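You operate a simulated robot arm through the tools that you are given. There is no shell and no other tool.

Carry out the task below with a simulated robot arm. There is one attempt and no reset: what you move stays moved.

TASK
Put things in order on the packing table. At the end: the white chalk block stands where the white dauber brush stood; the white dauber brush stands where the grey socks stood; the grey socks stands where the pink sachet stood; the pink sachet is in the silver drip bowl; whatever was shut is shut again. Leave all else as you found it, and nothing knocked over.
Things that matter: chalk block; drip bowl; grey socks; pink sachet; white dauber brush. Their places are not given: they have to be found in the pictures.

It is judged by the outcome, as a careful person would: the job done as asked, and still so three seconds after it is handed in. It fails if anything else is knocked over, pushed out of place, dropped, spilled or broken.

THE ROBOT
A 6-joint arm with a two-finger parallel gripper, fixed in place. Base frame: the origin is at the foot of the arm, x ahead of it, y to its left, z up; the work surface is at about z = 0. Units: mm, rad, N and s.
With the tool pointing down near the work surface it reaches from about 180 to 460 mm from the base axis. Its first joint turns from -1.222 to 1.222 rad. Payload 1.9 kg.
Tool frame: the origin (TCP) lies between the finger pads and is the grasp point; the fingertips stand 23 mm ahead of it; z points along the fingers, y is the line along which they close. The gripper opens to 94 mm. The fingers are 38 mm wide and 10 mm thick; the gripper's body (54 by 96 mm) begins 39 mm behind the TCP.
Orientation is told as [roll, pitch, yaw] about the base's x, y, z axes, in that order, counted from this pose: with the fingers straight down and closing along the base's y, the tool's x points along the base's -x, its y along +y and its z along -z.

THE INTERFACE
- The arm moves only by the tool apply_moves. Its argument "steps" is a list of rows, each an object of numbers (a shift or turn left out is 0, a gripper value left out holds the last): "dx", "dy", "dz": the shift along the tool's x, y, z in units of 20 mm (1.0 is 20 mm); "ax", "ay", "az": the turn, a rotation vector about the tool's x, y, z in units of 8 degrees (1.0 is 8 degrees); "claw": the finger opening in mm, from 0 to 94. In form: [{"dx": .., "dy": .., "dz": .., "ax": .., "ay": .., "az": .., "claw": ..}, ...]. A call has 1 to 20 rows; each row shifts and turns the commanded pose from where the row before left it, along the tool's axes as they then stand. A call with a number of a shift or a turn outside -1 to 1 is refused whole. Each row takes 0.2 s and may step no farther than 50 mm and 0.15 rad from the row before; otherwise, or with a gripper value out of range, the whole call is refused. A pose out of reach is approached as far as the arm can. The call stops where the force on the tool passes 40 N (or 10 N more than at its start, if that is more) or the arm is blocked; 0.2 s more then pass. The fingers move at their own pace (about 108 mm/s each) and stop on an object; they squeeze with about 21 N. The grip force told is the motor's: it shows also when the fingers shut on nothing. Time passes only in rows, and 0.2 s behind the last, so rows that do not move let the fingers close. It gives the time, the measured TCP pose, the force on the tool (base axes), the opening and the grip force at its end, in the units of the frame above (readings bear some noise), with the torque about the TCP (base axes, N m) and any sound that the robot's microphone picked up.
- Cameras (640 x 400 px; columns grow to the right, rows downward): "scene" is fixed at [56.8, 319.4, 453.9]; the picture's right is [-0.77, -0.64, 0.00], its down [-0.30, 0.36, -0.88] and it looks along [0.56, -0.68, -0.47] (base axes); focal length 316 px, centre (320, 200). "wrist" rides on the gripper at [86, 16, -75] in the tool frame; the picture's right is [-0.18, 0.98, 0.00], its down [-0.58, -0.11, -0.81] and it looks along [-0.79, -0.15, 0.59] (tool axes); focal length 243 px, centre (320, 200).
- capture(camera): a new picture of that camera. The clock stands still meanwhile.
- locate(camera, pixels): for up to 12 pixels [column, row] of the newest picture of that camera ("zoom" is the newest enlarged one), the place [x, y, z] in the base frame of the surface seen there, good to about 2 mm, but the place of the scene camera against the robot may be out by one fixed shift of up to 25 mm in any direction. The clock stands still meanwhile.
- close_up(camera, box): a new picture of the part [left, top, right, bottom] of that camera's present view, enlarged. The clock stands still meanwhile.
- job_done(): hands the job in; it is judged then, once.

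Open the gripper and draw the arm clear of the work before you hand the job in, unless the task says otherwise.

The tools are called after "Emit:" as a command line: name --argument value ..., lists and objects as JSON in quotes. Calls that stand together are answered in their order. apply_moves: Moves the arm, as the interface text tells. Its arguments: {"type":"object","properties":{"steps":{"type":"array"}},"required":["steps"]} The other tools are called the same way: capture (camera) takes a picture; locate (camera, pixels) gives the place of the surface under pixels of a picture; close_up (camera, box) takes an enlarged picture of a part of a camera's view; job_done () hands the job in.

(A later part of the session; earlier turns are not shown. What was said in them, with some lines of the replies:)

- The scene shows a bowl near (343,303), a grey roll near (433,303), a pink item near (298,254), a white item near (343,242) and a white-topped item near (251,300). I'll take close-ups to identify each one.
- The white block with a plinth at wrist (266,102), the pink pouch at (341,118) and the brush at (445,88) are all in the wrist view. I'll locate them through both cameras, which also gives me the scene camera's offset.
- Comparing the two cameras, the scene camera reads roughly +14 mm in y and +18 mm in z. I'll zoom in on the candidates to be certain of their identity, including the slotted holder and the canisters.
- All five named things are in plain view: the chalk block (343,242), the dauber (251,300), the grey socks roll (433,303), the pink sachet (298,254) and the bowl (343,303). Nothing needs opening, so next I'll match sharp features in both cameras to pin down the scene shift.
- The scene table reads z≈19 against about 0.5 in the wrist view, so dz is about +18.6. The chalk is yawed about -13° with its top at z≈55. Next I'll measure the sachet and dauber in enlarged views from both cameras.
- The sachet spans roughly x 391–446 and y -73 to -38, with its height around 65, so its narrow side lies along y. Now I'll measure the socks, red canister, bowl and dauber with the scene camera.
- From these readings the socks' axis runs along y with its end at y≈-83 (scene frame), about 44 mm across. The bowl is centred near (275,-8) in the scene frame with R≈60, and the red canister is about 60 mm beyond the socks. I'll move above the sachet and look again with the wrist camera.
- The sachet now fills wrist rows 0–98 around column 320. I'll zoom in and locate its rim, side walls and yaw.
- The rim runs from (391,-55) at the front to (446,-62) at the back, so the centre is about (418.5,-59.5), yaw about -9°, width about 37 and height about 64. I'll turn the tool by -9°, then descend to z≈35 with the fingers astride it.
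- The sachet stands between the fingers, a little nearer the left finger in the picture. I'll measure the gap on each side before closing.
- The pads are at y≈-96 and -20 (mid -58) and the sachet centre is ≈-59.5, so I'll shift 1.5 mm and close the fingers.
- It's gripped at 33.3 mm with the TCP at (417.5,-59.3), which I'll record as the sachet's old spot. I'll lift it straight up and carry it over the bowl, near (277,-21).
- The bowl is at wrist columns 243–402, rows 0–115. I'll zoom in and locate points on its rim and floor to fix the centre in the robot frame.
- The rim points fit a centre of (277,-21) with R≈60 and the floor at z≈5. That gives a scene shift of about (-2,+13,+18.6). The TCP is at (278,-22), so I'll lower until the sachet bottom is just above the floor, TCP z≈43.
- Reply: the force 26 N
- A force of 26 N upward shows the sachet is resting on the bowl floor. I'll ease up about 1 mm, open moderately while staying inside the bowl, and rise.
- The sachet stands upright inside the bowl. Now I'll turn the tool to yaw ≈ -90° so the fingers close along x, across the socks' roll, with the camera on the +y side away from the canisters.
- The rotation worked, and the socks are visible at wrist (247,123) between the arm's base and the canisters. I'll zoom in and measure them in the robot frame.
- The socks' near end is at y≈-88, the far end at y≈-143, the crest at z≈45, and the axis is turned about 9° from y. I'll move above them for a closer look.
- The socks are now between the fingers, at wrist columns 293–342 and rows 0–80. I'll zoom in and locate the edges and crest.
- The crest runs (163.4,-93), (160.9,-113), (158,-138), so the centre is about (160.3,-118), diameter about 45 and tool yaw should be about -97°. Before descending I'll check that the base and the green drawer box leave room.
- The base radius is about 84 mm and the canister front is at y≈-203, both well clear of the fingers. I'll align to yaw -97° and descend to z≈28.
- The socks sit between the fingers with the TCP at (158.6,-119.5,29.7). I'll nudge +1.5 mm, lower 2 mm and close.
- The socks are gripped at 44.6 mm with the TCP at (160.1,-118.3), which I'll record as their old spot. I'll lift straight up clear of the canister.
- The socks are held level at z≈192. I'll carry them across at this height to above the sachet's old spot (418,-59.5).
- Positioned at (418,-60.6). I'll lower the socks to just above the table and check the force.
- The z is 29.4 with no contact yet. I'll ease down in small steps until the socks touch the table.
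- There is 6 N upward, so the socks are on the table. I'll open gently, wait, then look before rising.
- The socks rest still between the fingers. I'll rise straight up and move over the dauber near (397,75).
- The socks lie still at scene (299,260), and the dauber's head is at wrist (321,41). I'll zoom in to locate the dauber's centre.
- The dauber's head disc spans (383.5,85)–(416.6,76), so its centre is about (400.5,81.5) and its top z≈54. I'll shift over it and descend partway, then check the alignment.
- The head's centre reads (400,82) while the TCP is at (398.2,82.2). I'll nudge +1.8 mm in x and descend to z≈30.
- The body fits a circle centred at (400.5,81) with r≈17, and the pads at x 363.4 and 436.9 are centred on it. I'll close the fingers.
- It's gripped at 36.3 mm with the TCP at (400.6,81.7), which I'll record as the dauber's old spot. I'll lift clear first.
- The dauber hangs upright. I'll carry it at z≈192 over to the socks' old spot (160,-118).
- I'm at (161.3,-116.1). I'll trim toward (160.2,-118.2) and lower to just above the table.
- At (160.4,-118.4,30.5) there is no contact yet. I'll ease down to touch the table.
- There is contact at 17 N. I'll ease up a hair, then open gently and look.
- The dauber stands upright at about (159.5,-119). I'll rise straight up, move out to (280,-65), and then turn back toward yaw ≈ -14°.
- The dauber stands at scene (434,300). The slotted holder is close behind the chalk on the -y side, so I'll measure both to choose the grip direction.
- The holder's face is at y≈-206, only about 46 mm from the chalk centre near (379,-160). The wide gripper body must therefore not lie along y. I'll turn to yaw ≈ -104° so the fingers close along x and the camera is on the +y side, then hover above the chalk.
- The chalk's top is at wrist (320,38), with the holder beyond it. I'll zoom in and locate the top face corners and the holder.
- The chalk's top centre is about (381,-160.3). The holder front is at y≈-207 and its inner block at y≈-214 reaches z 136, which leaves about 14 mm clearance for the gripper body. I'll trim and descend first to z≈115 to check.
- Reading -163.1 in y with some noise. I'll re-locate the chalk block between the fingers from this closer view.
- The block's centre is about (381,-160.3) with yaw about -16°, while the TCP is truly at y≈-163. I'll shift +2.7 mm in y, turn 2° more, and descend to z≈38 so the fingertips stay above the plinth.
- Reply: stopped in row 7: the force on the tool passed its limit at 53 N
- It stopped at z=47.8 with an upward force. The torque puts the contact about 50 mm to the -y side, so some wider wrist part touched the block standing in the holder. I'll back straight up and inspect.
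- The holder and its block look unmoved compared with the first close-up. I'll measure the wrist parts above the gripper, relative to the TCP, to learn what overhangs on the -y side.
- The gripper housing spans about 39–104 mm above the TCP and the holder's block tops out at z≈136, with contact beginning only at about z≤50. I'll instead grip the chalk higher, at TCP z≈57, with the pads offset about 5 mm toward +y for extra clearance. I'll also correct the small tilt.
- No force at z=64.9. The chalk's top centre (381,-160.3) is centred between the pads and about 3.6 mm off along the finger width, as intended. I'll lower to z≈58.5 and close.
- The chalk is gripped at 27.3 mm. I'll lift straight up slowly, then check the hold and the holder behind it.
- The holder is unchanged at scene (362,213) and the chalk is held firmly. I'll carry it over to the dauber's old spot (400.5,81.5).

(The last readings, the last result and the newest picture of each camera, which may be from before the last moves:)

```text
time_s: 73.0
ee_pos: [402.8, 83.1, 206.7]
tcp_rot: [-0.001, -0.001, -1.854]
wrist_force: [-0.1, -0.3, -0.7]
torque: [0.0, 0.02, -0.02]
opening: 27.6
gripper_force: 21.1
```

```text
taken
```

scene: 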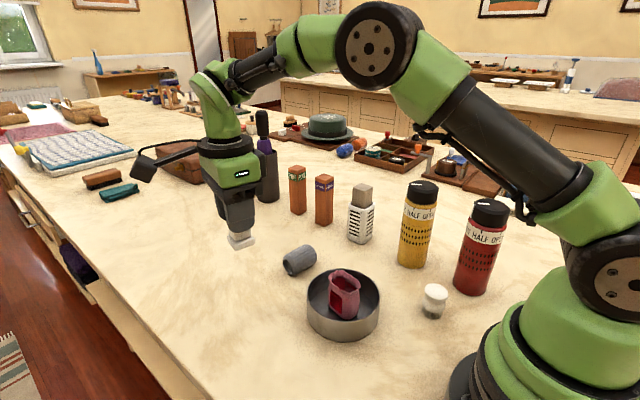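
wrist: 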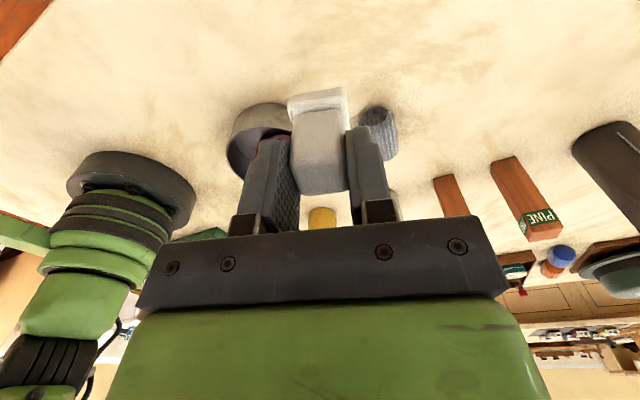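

The held chalk's centre reads about (402.7,81). I'll trim -2.2 mm in x and lower to just above the table (TCP z≈59).

Emit:
apply_moves --steps '[{"dy": -0.11}, {"dz": 1}, {"dz": 1}, {"dz": 1}, {"dz": 1}, {"dz": 1}, {"dz": 1}, {"dz": 0.8}, {"dz": 0.4}, {"dz": 0.1}, {}]'

Emit:
capture --camera "wrist"

```text
time_s: 75.4
ee_pos: [400.4, 83.2, 61.5]
tcp_rot: [0.001, 0.0, -1.852]
wrist_force: [0.2, 0.6, -0.1]
torque: [0.0, 0.04, 0.05]
opening: 27.3
gripper_force: 20.4
```

```text
taken
```

wrist: 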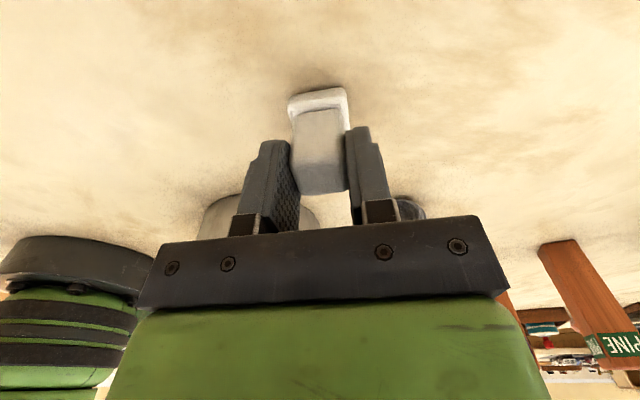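

At (400.4,83.2,61.5) there is no contact. I'll ease down in 1–2 mm steps.

Emit:
apply_moves --steps '[{"dz": 0.08}, {"dz": 0.06}, {}]'

```text
time_s: 76.2
ee_pos: [400.4, 83.6, 58.0]
tcp_rot: [0.0, 0.001, -1.854]
wrist_force: [-0.2, 0.0, 0.6]
torque: [-0.04, -0.01, -0.01]
opening: 27.4
gripper_force: 21.5
```

Emit:
apply_moves --steps '[{"dz": 0.05}, {}]'

```text
time_s: 76.8
ee_pos: [400.9, 82.5, 57.6]
tcp_rot: [0.002, -0.002, -1.855]
wrist_force: [-1.1, -1.0, 2.4]
torque: [-0.03, 0.03, 0.0]
opening: 27.5
gripper_force: 20.9
```

A light 2.4 N shows the first touch. I'll take one more small step to seat it.

Emit:
apply_moves --steps '[{"dz": 0.03}, {}]'

```text
time_s: 77.4
ee_pos: [401.0, 84.1, 58.3]
tcp_rot: [0.005, 0.001, -1.854]
wrist_force: [-0.1, -2.9, 9.3]
torque: [-0.18, 0.05, -0.01]
opening: 27.4
gripper_force: 21.4
```

9 N, so the chalk is on the table. I'll open gently, wait, and look before rising.

Emit:
apply_moves --steps '[{"claw": 29}, {"claw": 32}, {"claw": 38}, {"claw": 48}, {"claw": 60}, {}]'

Emit:
capture --camera "wrist"

Emit:
locate --camera "wrist" --pixels '[[318, 130], [300, 130], [338, 130], [318, 100], [295, 103], [342, 97], [318, 175]]'

```text
time_s: 78.8
ee_pos: [400.1, 82.4, 57.0]
tcp_rot: [0.002, -0.003, -1.853]
wrist_force: [0.3, -0.2, 0.1]
torque: [-0.05, 0.01, 0.0]
opening: 59.9
gripper_force: 0.1
```

```text
taken
```

wrist: 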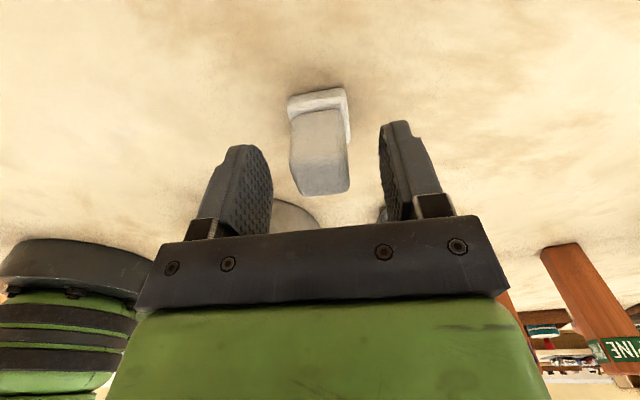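

```text
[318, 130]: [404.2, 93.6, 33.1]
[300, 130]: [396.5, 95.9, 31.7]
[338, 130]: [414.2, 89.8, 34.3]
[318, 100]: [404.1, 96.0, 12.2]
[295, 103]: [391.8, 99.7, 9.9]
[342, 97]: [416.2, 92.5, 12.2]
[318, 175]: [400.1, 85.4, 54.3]
```

The chalk stands with its centre at about (401,81). I'll rise straight up and draw the arm back toward the start pose, then inspect everything.

Emit:
apply_moves --steps '[{"dz": -0.4}, {"dz": -0.8}, {"dz": -1}, {"dz": -1}, {"dz": -1}, {"dz": -1}, {"dz": -1}, {"dz": -1}, {"dz": -1}, {"dz": -1}, {"dx": -0.8, "dy": -0.5}, {"dx": -0.8, "dy": -0.5}, {"dx": -0.8, "dy": -0.5}, {"dx": -0.8, "dy": -0.5}, {"dx": -0.8, "dy": -0.5}, {"dx": -0.8, "dy": -0.5}, {}]'

Emit:
capture --camera "scene"

Emit:
capture --camera "wrist"

```text
time_s: 82.4
ee_pos: [315.9, 7.3, 240.9]
tcp_rot: [0.002, -0.001, -1.852]
wrist_force: [0.1, -0.1, 0.4]
torque: [0.04, 0.0, 0.01]
opening: 60.1
gripper_force: 0.0
```

```text
taken
```

scene: 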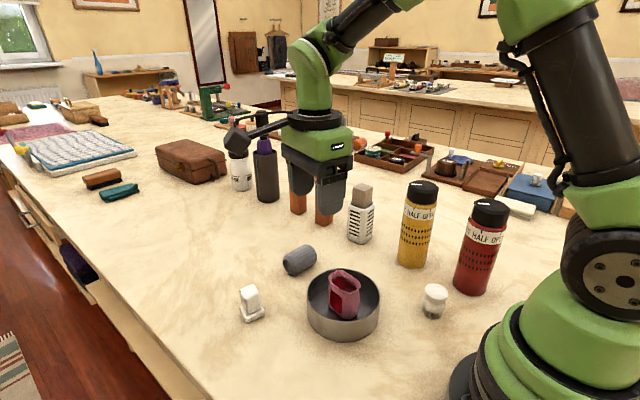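

```text
taken
```

wrist: 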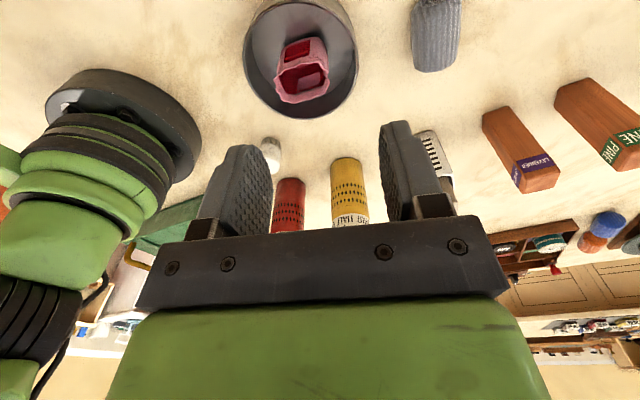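

All pieces look upright. I'll verify the final positions in scene coordinates against the originals, and check that the holder and its block are unchanged.

Emit:
close_up --camera "scene" --box '[220, 170, 480, 340]'

Emit:
locate --camera "scene" --pixels '[[363, 190], [362, 215], [250, 290], [251, 310], [434, 290], [433, 308], [300, 258], [290, 268], [343, 305], [310, 252]]'

Emit:
close_up --camera "scene" --box '[316, 170, 396, 260]'

```text
2.35 times, centred on (350, 255) of scene
```

zoom: 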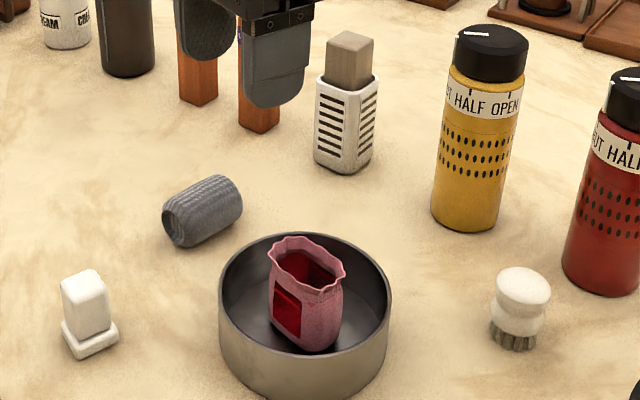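

```text
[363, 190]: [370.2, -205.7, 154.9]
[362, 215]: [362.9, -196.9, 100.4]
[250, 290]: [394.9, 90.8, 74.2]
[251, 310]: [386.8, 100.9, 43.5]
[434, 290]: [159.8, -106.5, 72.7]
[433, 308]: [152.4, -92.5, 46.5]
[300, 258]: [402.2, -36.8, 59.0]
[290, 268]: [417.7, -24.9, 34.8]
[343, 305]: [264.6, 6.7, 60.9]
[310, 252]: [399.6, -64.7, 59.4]
```

```text
4.44 times, centred on (356, 215) of scene
```

zoom: 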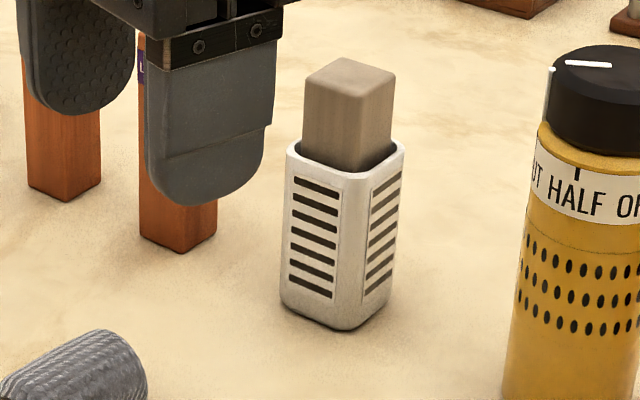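

The holder and its block read the same as before: (370,-206,155) against (370,-205,153.5). The chalk, dauber and socks stand at their target spots and the sachet is upright in the bowl. I'll open the gripper fully and raise the arm clear.

Emit:
apply_moves --steps '[{"dz": -1, "claw": 94}, {"dz": -0.5}, {"dx": -0.8, "dy": -0.8}, {"dx": -0.8, "dy": -0.8}, {}, {}, {}]'

Emit:
capture --camera "scene"

```text
time_s: 84.0
ee_pos: [277.4, -13.2, 272.8]
tcp_rot: [0.0, 0.0, -1.852]
wrist_force: [0.0, 0.3, 0.9]
torque: [-0.04, -0.02, 0.01]
opening: 94.0
gripper_force: 0.2
```

```text
taken
```

scene: 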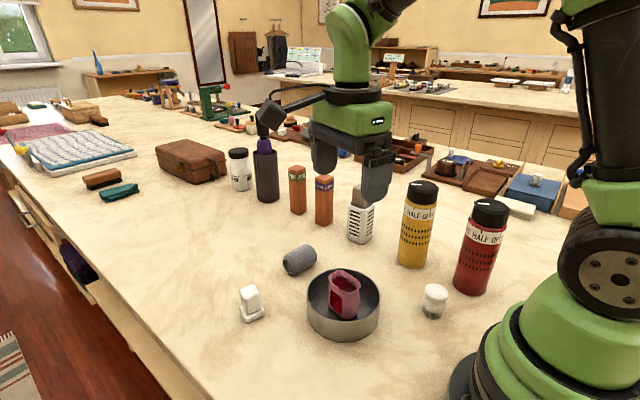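

The arm is clear at z≈273 with the gripper open. The chalk is at (251,303), the dauber at (434,300), the socks at (299,260) and the sachet in the bowl at (343,295), and nothing else has changed. I'll hand the job in.

Emit:
job_done

```text
The job is handed in.
```

The job is handed in, with all four things where you asked:

- **Pink sachet:** upright in the silver drip bowl.
- **Grey socks:** on the sachet's old spot, lying as they did before.
- **White dauber brush:** upright on the socks' old spot.
- **White chalk block:** upright on the dauber's old spot.

By the camera readings, each is within about 2–3 mm of its spot.

On my first try at the chalk block, the gripper pressed down on what seems to be the slotted white holder behind it, with a peak of about 53 N. I backed off and gripped the chalk higher. The holder and the block in it measured the same afterwards, within the camera's error.

Nothing needed opening, so everything that was shut stayed shut. The gripper is open and the arm is raised clear of the table.
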